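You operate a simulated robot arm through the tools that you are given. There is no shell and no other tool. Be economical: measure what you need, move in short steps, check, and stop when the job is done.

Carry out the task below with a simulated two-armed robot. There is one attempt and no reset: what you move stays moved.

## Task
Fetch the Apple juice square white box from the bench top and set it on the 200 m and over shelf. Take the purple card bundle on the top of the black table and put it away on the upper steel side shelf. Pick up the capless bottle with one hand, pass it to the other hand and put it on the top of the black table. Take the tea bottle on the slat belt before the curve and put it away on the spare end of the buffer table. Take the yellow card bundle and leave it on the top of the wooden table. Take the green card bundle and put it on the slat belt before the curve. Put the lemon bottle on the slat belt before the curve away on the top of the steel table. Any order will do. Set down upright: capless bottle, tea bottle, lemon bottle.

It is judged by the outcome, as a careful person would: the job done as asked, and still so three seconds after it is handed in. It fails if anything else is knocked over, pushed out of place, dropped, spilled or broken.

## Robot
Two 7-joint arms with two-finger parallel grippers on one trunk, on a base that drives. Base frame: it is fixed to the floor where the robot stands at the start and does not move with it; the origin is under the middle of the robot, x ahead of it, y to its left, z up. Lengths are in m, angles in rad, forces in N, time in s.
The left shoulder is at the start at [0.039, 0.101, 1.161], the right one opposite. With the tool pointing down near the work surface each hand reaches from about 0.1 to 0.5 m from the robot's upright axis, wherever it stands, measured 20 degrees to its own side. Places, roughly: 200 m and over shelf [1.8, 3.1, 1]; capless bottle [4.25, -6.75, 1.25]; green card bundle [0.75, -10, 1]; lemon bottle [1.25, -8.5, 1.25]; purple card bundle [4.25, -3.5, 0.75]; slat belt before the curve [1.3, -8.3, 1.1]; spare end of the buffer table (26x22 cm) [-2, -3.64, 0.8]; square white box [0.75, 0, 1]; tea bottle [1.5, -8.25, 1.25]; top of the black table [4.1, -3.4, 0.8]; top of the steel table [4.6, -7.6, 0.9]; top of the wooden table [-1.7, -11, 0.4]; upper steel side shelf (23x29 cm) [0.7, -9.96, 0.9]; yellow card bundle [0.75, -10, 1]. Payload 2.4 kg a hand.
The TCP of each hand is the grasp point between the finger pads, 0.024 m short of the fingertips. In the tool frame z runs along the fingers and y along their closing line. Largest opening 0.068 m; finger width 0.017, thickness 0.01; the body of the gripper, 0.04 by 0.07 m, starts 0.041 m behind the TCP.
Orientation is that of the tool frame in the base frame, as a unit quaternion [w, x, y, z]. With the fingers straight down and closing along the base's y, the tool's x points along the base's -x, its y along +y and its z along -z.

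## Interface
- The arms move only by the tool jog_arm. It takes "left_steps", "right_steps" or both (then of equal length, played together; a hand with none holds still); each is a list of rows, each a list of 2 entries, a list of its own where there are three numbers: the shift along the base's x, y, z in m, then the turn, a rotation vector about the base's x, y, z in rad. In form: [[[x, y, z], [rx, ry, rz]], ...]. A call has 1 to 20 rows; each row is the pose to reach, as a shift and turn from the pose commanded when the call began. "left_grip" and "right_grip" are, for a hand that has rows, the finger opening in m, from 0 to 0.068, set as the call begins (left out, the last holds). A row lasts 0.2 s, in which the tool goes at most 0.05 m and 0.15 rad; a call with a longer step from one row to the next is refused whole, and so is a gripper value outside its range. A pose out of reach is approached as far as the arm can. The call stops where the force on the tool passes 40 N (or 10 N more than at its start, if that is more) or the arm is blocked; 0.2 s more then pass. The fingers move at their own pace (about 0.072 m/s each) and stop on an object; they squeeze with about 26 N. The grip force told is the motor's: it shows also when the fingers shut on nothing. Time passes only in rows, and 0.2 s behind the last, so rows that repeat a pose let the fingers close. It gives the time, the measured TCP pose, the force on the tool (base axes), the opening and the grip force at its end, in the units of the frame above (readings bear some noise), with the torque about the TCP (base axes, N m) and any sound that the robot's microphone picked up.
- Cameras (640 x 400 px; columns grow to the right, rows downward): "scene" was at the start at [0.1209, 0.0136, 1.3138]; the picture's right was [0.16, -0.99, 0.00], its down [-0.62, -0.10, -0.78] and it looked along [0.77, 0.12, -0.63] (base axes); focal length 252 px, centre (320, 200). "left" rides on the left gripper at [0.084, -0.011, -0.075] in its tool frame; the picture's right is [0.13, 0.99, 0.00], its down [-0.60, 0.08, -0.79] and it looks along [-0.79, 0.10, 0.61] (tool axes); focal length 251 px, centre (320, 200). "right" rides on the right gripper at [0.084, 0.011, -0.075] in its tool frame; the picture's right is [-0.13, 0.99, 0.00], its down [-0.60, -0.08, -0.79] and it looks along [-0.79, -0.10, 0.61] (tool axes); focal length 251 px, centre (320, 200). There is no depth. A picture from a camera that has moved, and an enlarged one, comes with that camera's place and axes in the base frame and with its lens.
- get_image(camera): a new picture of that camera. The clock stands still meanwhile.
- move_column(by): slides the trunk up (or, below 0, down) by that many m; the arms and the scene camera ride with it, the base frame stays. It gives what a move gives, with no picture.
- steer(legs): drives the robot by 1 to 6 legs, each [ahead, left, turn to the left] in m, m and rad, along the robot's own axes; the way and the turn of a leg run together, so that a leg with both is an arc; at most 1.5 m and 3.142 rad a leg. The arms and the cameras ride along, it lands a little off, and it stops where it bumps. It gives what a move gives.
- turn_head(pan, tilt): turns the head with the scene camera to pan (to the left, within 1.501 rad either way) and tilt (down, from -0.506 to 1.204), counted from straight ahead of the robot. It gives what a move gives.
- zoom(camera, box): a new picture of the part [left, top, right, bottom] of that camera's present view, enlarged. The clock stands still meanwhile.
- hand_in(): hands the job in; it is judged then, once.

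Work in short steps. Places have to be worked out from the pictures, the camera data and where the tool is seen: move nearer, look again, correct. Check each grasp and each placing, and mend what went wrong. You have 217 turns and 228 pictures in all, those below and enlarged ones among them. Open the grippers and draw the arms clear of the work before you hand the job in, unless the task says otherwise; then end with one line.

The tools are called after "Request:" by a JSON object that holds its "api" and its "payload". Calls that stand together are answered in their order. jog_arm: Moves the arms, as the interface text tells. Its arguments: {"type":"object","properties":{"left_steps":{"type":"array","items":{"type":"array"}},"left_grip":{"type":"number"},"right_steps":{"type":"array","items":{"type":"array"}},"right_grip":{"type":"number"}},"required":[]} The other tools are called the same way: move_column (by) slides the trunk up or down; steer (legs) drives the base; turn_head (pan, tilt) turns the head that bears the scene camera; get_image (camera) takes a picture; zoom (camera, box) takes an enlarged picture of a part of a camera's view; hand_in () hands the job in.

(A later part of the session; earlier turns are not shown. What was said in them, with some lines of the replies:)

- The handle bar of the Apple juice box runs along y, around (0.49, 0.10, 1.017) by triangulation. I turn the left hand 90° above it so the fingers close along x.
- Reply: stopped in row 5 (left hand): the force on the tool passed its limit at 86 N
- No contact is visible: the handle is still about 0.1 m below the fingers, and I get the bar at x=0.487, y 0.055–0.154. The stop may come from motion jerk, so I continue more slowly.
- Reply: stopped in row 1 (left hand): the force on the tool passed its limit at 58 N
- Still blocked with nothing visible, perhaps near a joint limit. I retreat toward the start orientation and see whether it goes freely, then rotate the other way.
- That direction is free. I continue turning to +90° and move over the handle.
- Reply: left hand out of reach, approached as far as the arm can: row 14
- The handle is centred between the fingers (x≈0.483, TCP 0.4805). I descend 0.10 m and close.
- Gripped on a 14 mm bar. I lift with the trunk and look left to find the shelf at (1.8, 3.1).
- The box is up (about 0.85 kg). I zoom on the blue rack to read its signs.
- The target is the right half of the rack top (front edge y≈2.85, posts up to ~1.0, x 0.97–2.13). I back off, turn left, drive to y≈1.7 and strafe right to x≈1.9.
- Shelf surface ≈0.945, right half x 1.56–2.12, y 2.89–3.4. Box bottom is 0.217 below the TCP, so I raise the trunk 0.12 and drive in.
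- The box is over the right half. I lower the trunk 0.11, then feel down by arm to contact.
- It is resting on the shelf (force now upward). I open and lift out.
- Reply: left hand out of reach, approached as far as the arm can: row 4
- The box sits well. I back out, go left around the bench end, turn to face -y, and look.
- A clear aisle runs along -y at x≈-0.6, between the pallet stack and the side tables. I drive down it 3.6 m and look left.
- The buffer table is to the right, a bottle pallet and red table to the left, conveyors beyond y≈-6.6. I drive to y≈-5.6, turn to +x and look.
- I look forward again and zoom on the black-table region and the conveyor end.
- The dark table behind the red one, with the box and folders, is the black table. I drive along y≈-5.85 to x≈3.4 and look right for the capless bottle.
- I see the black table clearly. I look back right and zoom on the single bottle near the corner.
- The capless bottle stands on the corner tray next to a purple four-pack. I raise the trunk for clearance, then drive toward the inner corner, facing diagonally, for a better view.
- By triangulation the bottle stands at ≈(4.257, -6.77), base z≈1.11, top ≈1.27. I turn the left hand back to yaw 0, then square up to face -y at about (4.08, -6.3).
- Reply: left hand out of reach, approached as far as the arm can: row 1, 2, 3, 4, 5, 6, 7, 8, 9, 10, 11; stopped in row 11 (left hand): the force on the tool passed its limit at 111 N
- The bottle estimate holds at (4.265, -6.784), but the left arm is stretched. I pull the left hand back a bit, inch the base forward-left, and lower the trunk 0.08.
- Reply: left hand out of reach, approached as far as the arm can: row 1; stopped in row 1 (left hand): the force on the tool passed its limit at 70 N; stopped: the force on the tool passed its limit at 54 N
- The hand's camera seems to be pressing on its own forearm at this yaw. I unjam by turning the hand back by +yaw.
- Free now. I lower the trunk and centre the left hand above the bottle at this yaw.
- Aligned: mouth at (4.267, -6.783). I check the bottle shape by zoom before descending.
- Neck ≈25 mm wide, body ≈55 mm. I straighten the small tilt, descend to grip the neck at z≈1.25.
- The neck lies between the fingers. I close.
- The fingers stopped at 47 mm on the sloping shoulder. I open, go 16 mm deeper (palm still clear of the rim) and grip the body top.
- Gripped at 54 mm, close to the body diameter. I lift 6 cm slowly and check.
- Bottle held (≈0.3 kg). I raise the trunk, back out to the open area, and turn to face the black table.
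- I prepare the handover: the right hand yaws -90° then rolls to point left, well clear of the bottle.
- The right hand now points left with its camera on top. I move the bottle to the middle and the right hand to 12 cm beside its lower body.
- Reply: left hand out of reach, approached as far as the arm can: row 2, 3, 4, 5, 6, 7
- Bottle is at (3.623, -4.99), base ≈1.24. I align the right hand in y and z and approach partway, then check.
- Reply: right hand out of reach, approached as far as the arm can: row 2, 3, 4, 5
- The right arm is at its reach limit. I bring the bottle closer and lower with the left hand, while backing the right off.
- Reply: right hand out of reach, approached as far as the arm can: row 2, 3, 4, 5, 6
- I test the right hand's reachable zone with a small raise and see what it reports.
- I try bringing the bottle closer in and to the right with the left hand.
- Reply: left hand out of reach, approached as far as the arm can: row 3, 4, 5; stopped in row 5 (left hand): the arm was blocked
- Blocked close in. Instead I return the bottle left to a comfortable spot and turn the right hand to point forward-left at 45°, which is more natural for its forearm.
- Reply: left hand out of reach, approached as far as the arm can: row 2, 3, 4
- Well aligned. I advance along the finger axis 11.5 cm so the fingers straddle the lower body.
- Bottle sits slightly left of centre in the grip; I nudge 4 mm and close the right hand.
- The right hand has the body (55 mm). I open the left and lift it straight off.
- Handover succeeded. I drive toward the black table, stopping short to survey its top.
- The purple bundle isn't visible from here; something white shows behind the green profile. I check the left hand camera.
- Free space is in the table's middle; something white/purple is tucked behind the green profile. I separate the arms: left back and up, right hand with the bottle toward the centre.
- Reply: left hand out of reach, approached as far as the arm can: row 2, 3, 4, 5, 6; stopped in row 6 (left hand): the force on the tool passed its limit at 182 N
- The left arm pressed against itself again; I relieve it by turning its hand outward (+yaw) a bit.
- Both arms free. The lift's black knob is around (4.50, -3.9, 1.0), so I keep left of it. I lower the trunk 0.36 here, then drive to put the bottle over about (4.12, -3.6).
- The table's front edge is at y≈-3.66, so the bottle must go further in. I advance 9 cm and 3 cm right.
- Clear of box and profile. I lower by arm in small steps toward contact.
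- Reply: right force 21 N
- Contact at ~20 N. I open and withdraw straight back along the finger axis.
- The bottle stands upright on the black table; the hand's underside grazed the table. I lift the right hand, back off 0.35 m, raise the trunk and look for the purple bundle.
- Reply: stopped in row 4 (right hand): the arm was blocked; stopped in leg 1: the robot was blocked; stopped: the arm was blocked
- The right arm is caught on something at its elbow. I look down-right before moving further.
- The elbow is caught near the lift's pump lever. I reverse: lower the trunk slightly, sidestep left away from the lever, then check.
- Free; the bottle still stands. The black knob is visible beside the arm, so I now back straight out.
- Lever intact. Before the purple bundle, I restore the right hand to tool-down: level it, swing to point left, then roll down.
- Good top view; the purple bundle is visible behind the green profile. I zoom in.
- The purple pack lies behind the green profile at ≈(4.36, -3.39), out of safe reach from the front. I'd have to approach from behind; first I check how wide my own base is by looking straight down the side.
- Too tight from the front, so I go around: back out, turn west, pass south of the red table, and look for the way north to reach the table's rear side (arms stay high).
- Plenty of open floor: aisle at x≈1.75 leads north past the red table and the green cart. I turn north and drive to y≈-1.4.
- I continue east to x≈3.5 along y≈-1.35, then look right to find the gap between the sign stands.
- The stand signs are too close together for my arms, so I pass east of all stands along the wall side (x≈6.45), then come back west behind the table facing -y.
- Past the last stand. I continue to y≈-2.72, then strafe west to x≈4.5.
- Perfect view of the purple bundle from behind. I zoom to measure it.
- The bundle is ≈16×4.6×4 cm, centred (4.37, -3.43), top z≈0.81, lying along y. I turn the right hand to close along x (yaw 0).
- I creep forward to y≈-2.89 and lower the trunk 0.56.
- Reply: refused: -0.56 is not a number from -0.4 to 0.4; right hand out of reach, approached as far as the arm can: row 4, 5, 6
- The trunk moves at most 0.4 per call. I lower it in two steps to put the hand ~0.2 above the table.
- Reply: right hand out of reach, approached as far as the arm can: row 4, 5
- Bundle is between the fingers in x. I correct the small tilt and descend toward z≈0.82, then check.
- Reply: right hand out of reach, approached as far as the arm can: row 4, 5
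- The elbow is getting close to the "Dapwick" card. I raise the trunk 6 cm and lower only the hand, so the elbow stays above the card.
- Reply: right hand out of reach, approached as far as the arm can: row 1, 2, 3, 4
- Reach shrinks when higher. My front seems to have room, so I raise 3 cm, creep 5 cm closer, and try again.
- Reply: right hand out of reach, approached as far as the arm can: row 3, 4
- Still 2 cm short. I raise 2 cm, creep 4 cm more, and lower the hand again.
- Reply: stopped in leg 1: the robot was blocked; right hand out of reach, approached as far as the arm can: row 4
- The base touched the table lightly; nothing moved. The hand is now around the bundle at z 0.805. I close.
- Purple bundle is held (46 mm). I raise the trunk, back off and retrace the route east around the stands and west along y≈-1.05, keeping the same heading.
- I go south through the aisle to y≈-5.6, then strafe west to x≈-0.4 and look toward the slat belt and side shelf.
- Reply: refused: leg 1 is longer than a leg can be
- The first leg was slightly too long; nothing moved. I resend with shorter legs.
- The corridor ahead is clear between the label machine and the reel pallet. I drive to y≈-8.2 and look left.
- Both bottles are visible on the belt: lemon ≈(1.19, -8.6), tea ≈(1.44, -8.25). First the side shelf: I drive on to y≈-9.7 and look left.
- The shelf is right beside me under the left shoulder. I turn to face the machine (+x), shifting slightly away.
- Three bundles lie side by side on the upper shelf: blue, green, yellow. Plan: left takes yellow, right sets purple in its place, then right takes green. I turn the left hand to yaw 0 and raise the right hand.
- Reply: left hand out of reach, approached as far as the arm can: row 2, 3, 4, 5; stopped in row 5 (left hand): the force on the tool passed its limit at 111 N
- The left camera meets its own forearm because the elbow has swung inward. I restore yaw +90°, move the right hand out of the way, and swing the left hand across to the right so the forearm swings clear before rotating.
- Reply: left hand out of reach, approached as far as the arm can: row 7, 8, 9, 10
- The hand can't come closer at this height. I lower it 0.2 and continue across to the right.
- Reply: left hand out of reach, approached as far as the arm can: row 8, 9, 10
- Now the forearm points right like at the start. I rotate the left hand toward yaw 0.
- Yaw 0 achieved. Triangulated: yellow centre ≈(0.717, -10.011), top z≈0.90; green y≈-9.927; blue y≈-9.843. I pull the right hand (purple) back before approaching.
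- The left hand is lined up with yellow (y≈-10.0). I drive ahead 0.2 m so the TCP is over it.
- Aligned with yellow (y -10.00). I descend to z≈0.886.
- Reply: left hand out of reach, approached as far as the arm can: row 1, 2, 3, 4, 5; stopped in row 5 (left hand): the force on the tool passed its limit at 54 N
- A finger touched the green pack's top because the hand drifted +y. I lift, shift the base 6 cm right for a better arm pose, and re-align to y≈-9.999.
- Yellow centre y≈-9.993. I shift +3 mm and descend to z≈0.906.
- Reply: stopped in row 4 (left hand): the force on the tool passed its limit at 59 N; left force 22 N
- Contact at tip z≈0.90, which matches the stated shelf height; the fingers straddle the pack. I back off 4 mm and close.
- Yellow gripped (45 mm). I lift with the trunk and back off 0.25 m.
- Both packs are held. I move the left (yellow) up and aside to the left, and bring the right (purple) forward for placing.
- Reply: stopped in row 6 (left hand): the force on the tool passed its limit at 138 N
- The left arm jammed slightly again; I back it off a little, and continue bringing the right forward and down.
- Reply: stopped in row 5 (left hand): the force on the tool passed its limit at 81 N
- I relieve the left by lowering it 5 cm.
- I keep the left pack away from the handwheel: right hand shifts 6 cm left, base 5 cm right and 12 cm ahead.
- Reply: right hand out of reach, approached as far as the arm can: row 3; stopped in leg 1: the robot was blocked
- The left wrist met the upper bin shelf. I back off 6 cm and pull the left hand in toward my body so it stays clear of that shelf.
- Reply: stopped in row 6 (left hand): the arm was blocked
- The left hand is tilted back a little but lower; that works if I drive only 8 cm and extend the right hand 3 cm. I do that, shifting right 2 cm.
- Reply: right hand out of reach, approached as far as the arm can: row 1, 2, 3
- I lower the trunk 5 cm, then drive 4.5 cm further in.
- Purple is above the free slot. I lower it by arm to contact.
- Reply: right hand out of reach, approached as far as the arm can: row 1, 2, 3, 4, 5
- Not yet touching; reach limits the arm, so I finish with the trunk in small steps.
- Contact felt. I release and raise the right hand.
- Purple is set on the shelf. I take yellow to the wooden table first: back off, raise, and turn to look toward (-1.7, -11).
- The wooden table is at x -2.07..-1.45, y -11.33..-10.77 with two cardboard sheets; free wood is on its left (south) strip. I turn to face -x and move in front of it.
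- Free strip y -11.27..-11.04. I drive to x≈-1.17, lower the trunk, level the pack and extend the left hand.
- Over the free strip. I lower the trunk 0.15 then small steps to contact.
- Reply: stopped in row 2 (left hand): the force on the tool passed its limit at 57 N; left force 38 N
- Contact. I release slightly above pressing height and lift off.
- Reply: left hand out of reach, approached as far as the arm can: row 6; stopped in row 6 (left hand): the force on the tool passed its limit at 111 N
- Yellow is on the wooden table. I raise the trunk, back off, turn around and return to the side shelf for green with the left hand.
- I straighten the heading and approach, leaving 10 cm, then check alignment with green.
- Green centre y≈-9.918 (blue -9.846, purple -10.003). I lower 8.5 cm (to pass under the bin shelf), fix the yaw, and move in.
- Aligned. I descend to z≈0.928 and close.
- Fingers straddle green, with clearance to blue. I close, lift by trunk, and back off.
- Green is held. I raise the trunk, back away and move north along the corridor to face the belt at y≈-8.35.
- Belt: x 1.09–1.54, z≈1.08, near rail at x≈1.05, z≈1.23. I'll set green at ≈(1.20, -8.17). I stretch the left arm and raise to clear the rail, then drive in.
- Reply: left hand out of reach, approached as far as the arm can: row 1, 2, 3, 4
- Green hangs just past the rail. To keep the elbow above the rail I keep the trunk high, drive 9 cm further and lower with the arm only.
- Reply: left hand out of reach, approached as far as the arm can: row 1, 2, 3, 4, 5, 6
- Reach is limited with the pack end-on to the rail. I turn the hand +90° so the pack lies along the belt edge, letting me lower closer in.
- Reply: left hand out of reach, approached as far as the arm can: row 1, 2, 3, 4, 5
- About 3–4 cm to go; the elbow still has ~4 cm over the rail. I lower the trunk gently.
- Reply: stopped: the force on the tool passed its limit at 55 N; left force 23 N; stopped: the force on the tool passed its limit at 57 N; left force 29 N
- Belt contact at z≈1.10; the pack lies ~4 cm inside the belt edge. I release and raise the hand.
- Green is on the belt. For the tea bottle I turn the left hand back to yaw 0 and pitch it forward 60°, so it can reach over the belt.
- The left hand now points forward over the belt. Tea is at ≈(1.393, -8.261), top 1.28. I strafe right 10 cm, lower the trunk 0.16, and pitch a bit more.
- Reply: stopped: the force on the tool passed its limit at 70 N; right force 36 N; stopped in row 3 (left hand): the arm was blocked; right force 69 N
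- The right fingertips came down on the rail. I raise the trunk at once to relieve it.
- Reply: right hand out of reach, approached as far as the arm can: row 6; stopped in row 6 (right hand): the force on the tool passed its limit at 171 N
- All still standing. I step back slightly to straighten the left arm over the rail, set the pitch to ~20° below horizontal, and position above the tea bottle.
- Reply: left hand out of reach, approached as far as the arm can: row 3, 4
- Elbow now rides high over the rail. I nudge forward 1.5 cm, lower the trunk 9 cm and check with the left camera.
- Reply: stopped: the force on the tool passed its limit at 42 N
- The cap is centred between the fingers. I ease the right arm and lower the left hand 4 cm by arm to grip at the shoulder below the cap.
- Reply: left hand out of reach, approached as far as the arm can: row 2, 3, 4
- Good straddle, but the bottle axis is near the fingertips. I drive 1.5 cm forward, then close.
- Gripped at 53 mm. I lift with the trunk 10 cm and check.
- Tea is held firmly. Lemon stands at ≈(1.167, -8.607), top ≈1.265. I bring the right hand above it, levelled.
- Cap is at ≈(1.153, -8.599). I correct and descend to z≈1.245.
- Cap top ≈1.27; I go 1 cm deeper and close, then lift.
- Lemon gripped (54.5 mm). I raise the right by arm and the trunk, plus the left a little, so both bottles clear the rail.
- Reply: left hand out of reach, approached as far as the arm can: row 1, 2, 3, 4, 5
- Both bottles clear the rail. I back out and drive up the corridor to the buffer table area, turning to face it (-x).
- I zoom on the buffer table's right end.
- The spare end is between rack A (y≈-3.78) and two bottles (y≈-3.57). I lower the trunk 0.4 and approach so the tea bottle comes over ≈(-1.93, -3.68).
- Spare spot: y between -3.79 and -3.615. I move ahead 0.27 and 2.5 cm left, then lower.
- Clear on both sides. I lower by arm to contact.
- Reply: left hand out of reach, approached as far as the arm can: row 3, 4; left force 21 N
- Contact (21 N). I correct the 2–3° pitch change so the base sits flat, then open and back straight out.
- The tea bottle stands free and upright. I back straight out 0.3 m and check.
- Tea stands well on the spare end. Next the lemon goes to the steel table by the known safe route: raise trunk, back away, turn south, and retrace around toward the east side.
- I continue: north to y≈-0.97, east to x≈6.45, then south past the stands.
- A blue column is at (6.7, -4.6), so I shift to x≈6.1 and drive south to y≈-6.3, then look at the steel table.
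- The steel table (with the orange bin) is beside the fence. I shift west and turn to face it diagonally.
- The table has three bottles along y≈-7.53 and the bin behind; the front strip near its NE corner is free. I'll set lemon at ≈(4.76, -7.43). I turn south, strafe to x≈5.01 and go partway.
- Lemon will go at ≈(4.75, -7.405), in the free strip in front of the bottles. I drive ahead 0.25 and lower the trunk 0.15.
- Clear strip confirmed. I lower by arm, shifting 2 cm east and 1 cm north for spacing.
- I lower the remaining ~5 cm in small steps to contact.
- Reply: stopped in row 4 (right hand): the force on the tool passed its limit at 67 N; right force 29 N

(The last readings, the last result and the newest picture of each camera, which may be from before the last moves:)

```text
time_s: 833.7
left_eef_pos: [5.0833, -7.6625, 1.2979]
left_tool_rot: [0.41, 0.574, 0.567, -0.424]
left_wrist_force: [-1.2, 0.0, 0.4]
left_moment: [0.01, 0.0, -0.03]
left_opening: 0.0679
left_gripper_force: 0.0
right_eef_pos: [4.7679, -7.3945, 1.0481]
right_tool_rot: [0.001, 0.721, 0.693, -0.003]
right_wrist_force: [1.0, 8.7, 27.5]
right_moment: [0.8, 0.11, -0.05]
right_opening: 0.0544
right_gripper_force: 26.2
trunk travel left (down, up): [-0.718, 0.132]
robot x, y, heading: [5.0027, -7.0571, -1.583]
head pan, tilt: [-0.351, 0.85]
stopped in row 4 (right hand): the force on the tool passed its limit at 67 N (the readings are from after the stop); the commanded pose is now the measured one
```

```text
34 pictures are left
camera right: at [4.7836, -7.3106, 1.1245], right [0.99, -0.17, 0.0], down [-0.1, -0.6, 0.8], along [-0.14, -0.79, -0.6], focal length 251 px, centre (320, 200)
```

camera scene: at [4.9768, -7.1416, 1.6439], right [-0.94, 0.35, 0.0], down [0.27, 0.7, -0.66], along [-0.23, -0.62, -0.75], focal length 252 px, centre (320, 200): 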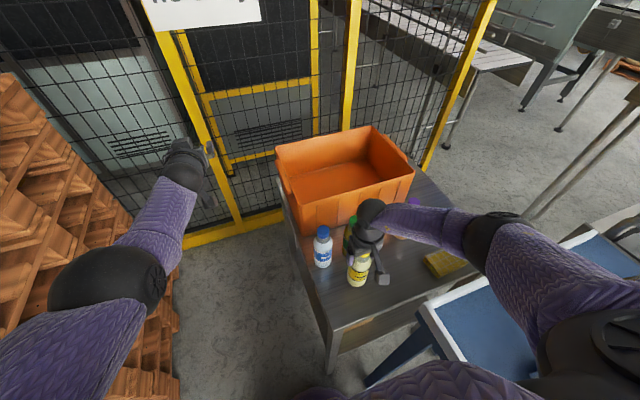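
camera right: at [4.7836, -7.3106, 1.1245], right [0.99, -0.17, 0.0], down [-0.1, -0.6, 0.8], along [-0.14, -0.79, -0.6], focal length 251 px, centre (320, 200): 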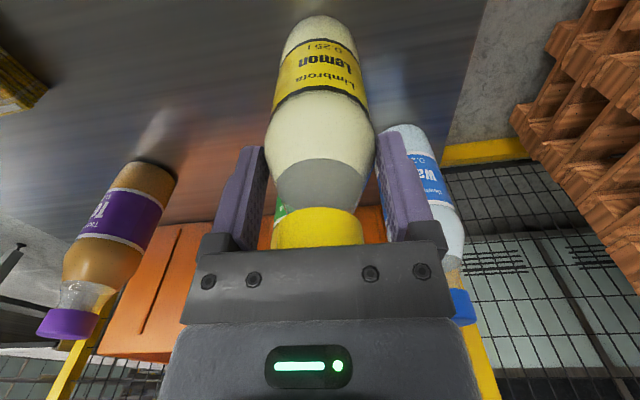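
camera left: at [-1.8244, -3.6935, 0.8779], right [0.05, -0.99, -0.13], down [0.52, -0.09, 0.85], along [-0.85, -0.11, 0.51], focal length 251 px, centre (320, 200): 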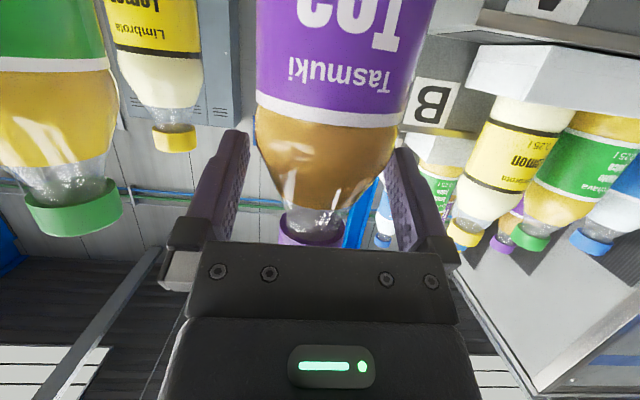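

Contact made. I open and lift straight up.

Request:
{"api": "jog_arm", "payload": {"right_steps": [[[0, 0, 0.003], [0, 0, 0]], [[0, 0, 0.003], [0, 0, 0]], [[0, 0, 0.003], [0, 0, 0]]]}}

Request:
{"api": "jog_arm", "payload": {"right_steps": [[[0, 0, 0], [0, 0, 0]], [[0, 0, 0], [0, 0, 0]], [[0, 0, 0.02], [0, 0, 0]], [[0, 0, 0.05], [0, 0, 0]], [[0, 0, 0.08], [0, 0, 0]], [[0, 0, 0.12], [0, 0, 0]], [[0, 0, 0.16], [0, 0, 0]]], "right_grip": 0.068}}

Request:
{"api": "get_image", "payload": {"camera": "scene"}}

Request:
{"api": "get_image", "payload": {"camera": "right"}}

```text
time_s: 834.5
left_eef_pos: [5.0832, -7.6654, 1.2948]
left_tool_rot: [0.411, 0.574, 0.568, -0.423]
left_wrist_force: [-0.8, -0.4, 0.7]
left_moment: [0.04, 0.0, 0.05]
left_opening: 0.0679
left_gripper_force: 0.1
right_eef_pos: [4.7677, -7.3973, 1.0495]
right_tool_rot: [0.001, 0.72, 0.694, -0.001]
right_wrist_force: [0.4, 1.0, -2.3]
right_moment: [0.03, 0.02, 0.01]
right_opening: 0.0541
right_gripper_force: 25.9
trunk travel left (down, up): [-0.718, 0.132]
robot x, y, heading: [5.0041, -7.0574, -1.585]
head pan, tilt: [-0.351, 0.85]
```

```text
time_s: 836.1
left_eef_pos: [5.0819, -7.6631, 1.296]
left_tool_rot: [0.411, 0.574, 0.568, -0.423]
left_wrist_force: [0.6, 0.3, 0.1]
left_moment: [-0.03, -0.03, -0.01]
left_opening: 0.0679
left_gripper_force: 0.0
right_eef_pos: [4.767, -7.3983, 1.2095]
right_tool_rot: [0.001, 0.72, 0.694, -0.002]
right_wrist_force: [-0.1, -0.5, 0.1]
right_moment: [-0.01, 0.02, 0.01]
right_opening: 0.0683
right_gripper_force: 0.0
trunk travel left (down, up): [-0.718, 0.132]
robot x, y, heading: [5.0054, -7.0541, -1.584]
head pan, tilt: [-0.351, 0.85]
```

```text
33 pictures are left
camera scene: at [4.9767, -7.1409, 1.6439], right [-0.94, 0.35, 0.0], down [0.27, 0.7, -0.66], along [-0.23, -0.62, -0.75], focal length 252 px, centre (320, 200)
```

scene: 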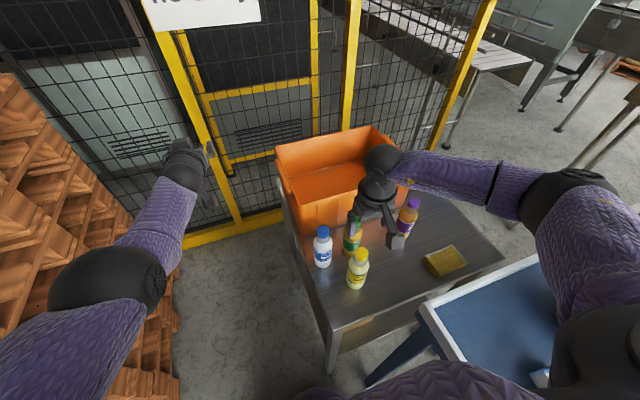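

```text
32 pictures are left
camera right: at [4.7832, -7.3136, 1.2862], right [0.99, -0.17, 0.0], down [-0.1, -0.6, 0.8], along [-0.13, -0.78, -0.61], focal length 251 px, centre (320, 200)
```

right: 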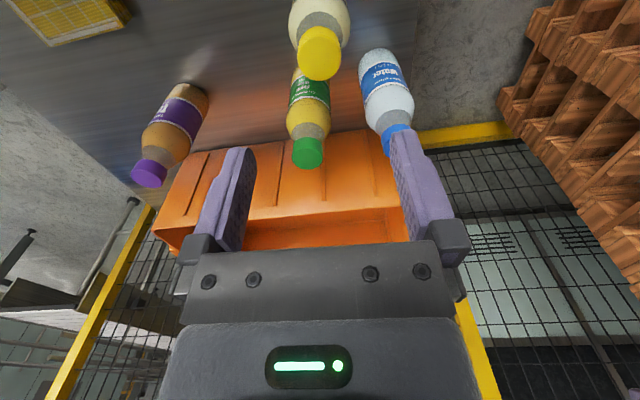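

Lemon stands upright. I raise the trunk and back away to open floor.

Request:
{"api": "move_column", "payload": {"by": 0.13}}

Request:
{"api": "jog_arm", "payload": {"right_steps": [[[0, 0, 0.03], [0, 0, 0]], [[0, 0, 0.06], [0, 0, 0]], [[0, 0, 0.09], [0, 0, 0]]]}}

Request:
{"api": "steer", "payload": {"legs": [[-0.35, 0.0, 0], [-0.4, 0.3, 0]]}}

Request:
{"api": "turn_head", "payload": {"pan": -0.5, "tilt": 0.55}}

Request:
{"api": "get_image", "payload": {"camera": "scene"}}

```text
time_s: 837.7
left_eef_pos: [5.0821, -7.6647, 1.4258]
left_tool_rot: [0.41, 0.575, 0.568, -0.423]
left_wrist_force: [0.9, -0.1, 0.7]
left_moment: [0.0, 0.01, -0.02]
left_opening: 0.0678
left_gripper_force: 0.0
right_eef_pos: [4.7677, -7.3975, 1.3384]
right_tool_rot: [0.001, 0.721, 0.693, -0.001]
right_wrist_force: [-0.8, 0.5, 0.3]
right_moment: [0.02, -0.03, -0.05]
right_opening: 0.068
right_gripper_force: 0.1
trunk travel left (down, up): [-0.848, 0.002]
robot x, y, heading: [5.0047, -7.0564, -1.583]
head pan, tilt: [-0.351, 0.85]
```

```text
time_s: 838.5
left_eef_pos: [5.0833, -7.6645, 1.4257]
left_tool_rot: [0.409, 0.575, 0.567, -0.424]
left_wrist_force: [0.0, -0.3, -0.2]
left_moment: [0.02, -0.02, 0.0]
left_opening: 0.068
left_gripper_force: 0.1
right_eef_pos: [4.7679, -7.3948, 1.4314]
right_tool_rot: [0.002, 0.72, 0.694, -0.002]
right_wrist_force: [0.0, -0.2, 0.1]
right_moment: [0.01, 0.0, -0.04]
right_opening: 0.0679
right_gripper_force: 0.0
trunk travel left (down, up): [-0.848, 0.002]
robot x, y, heading: [5.0017, -7.0586, -1.583]
head pan, tilt: [-0.351, 0.85]
```

```text
time_s: 843.3
left_eef_pos: [5.3926, -6.9265, 1.4272]
left_tool_rot: [0.408, 0.578, 0.563, -0.426]
left_wrist_force: [-0.6, 0.6, 1.0]
left_moment: [0.02, -0.01, 0.02]
left_opening: 0.0681
left_gripper_force: 0.0
right_eef_pos: [5.0799, -6.6525, 1.4314]
right_tool_rot: [0.002, 0.725, 0.688, -0.002]
right_wrist_force: [0.4, 0.3, -0.6]
right_moment: [0.01, 0.02, 0.04]
right_opening: 0.0679
right_gripper_force: 0.0
trunk travel left (down, up): [-0.848, 0.002]
robot x, y, heading: [5.3174, -6.3177, -1.598]
head pan, tilt: [-0.351, 0.85]
```

```text
time_s: 844.1
left_eef_pos: [5.3928, -6.9261, 1.4274]
left_tool_rot: [0.407, 0.579, 0.564, -0.426]
left_wrist_force: [-0.1, -0.2, 0.0]
left_moment: [0.01, -0.01, -0.02]
left_opening: 0.0682
left_gripper_force: 0.0
right_eef_pos: [5.0799, -6.6534, 1.4301]
right_tool_rot: [0.002, 0.725, 0.689, -0.001]
right_wrist_force: [-0.3, 0.1, 1.1]
right_moment: [-0.05, 0.01, -0.01]
right_opening: 0.0681
right_gripper_force: 0.0
trunk travel left (down, up): [-0.848, 0.002]
robot x, y, heading: [5.3186, -6.3153, -1.592]
head pan, tilt: [-0.499, 0.55]
```

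```text
31 pictures are left
camera scene: at [5.2767, -6.4059, 1.7993], right [-0.87, 0.5, 0.0], down [0.26, 0.45, -0.85], along [-0.43, -0.74, -0.52], focal length 252 px, centre (320, 200)
```

scene: 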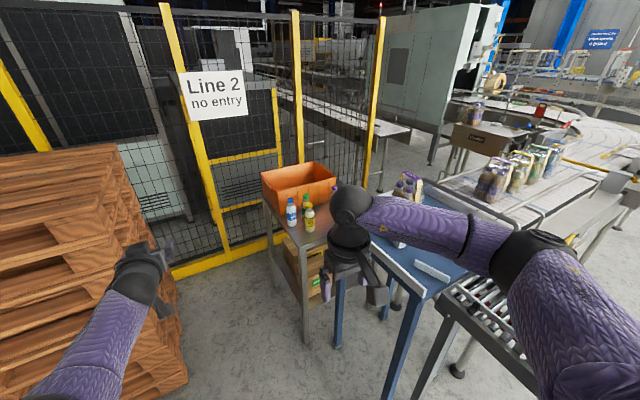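

Everything is in place: the lemon bottle stands upright, both grippers are open and empty, and the arms are clear. I hand the job in.

Request:
{"api": "hand_in", "payload": {}}

```text
The job is handed in.
```

I did all seven moves and handed the job in. Each item was in its place when I last saw it, and I did not go back to check the earlier ones before handing in. My arm once pressed on the slat belt's rail and my base lightly bumped the black table and possibly a shelf by the labeller, but I saw nothing shift or fall.
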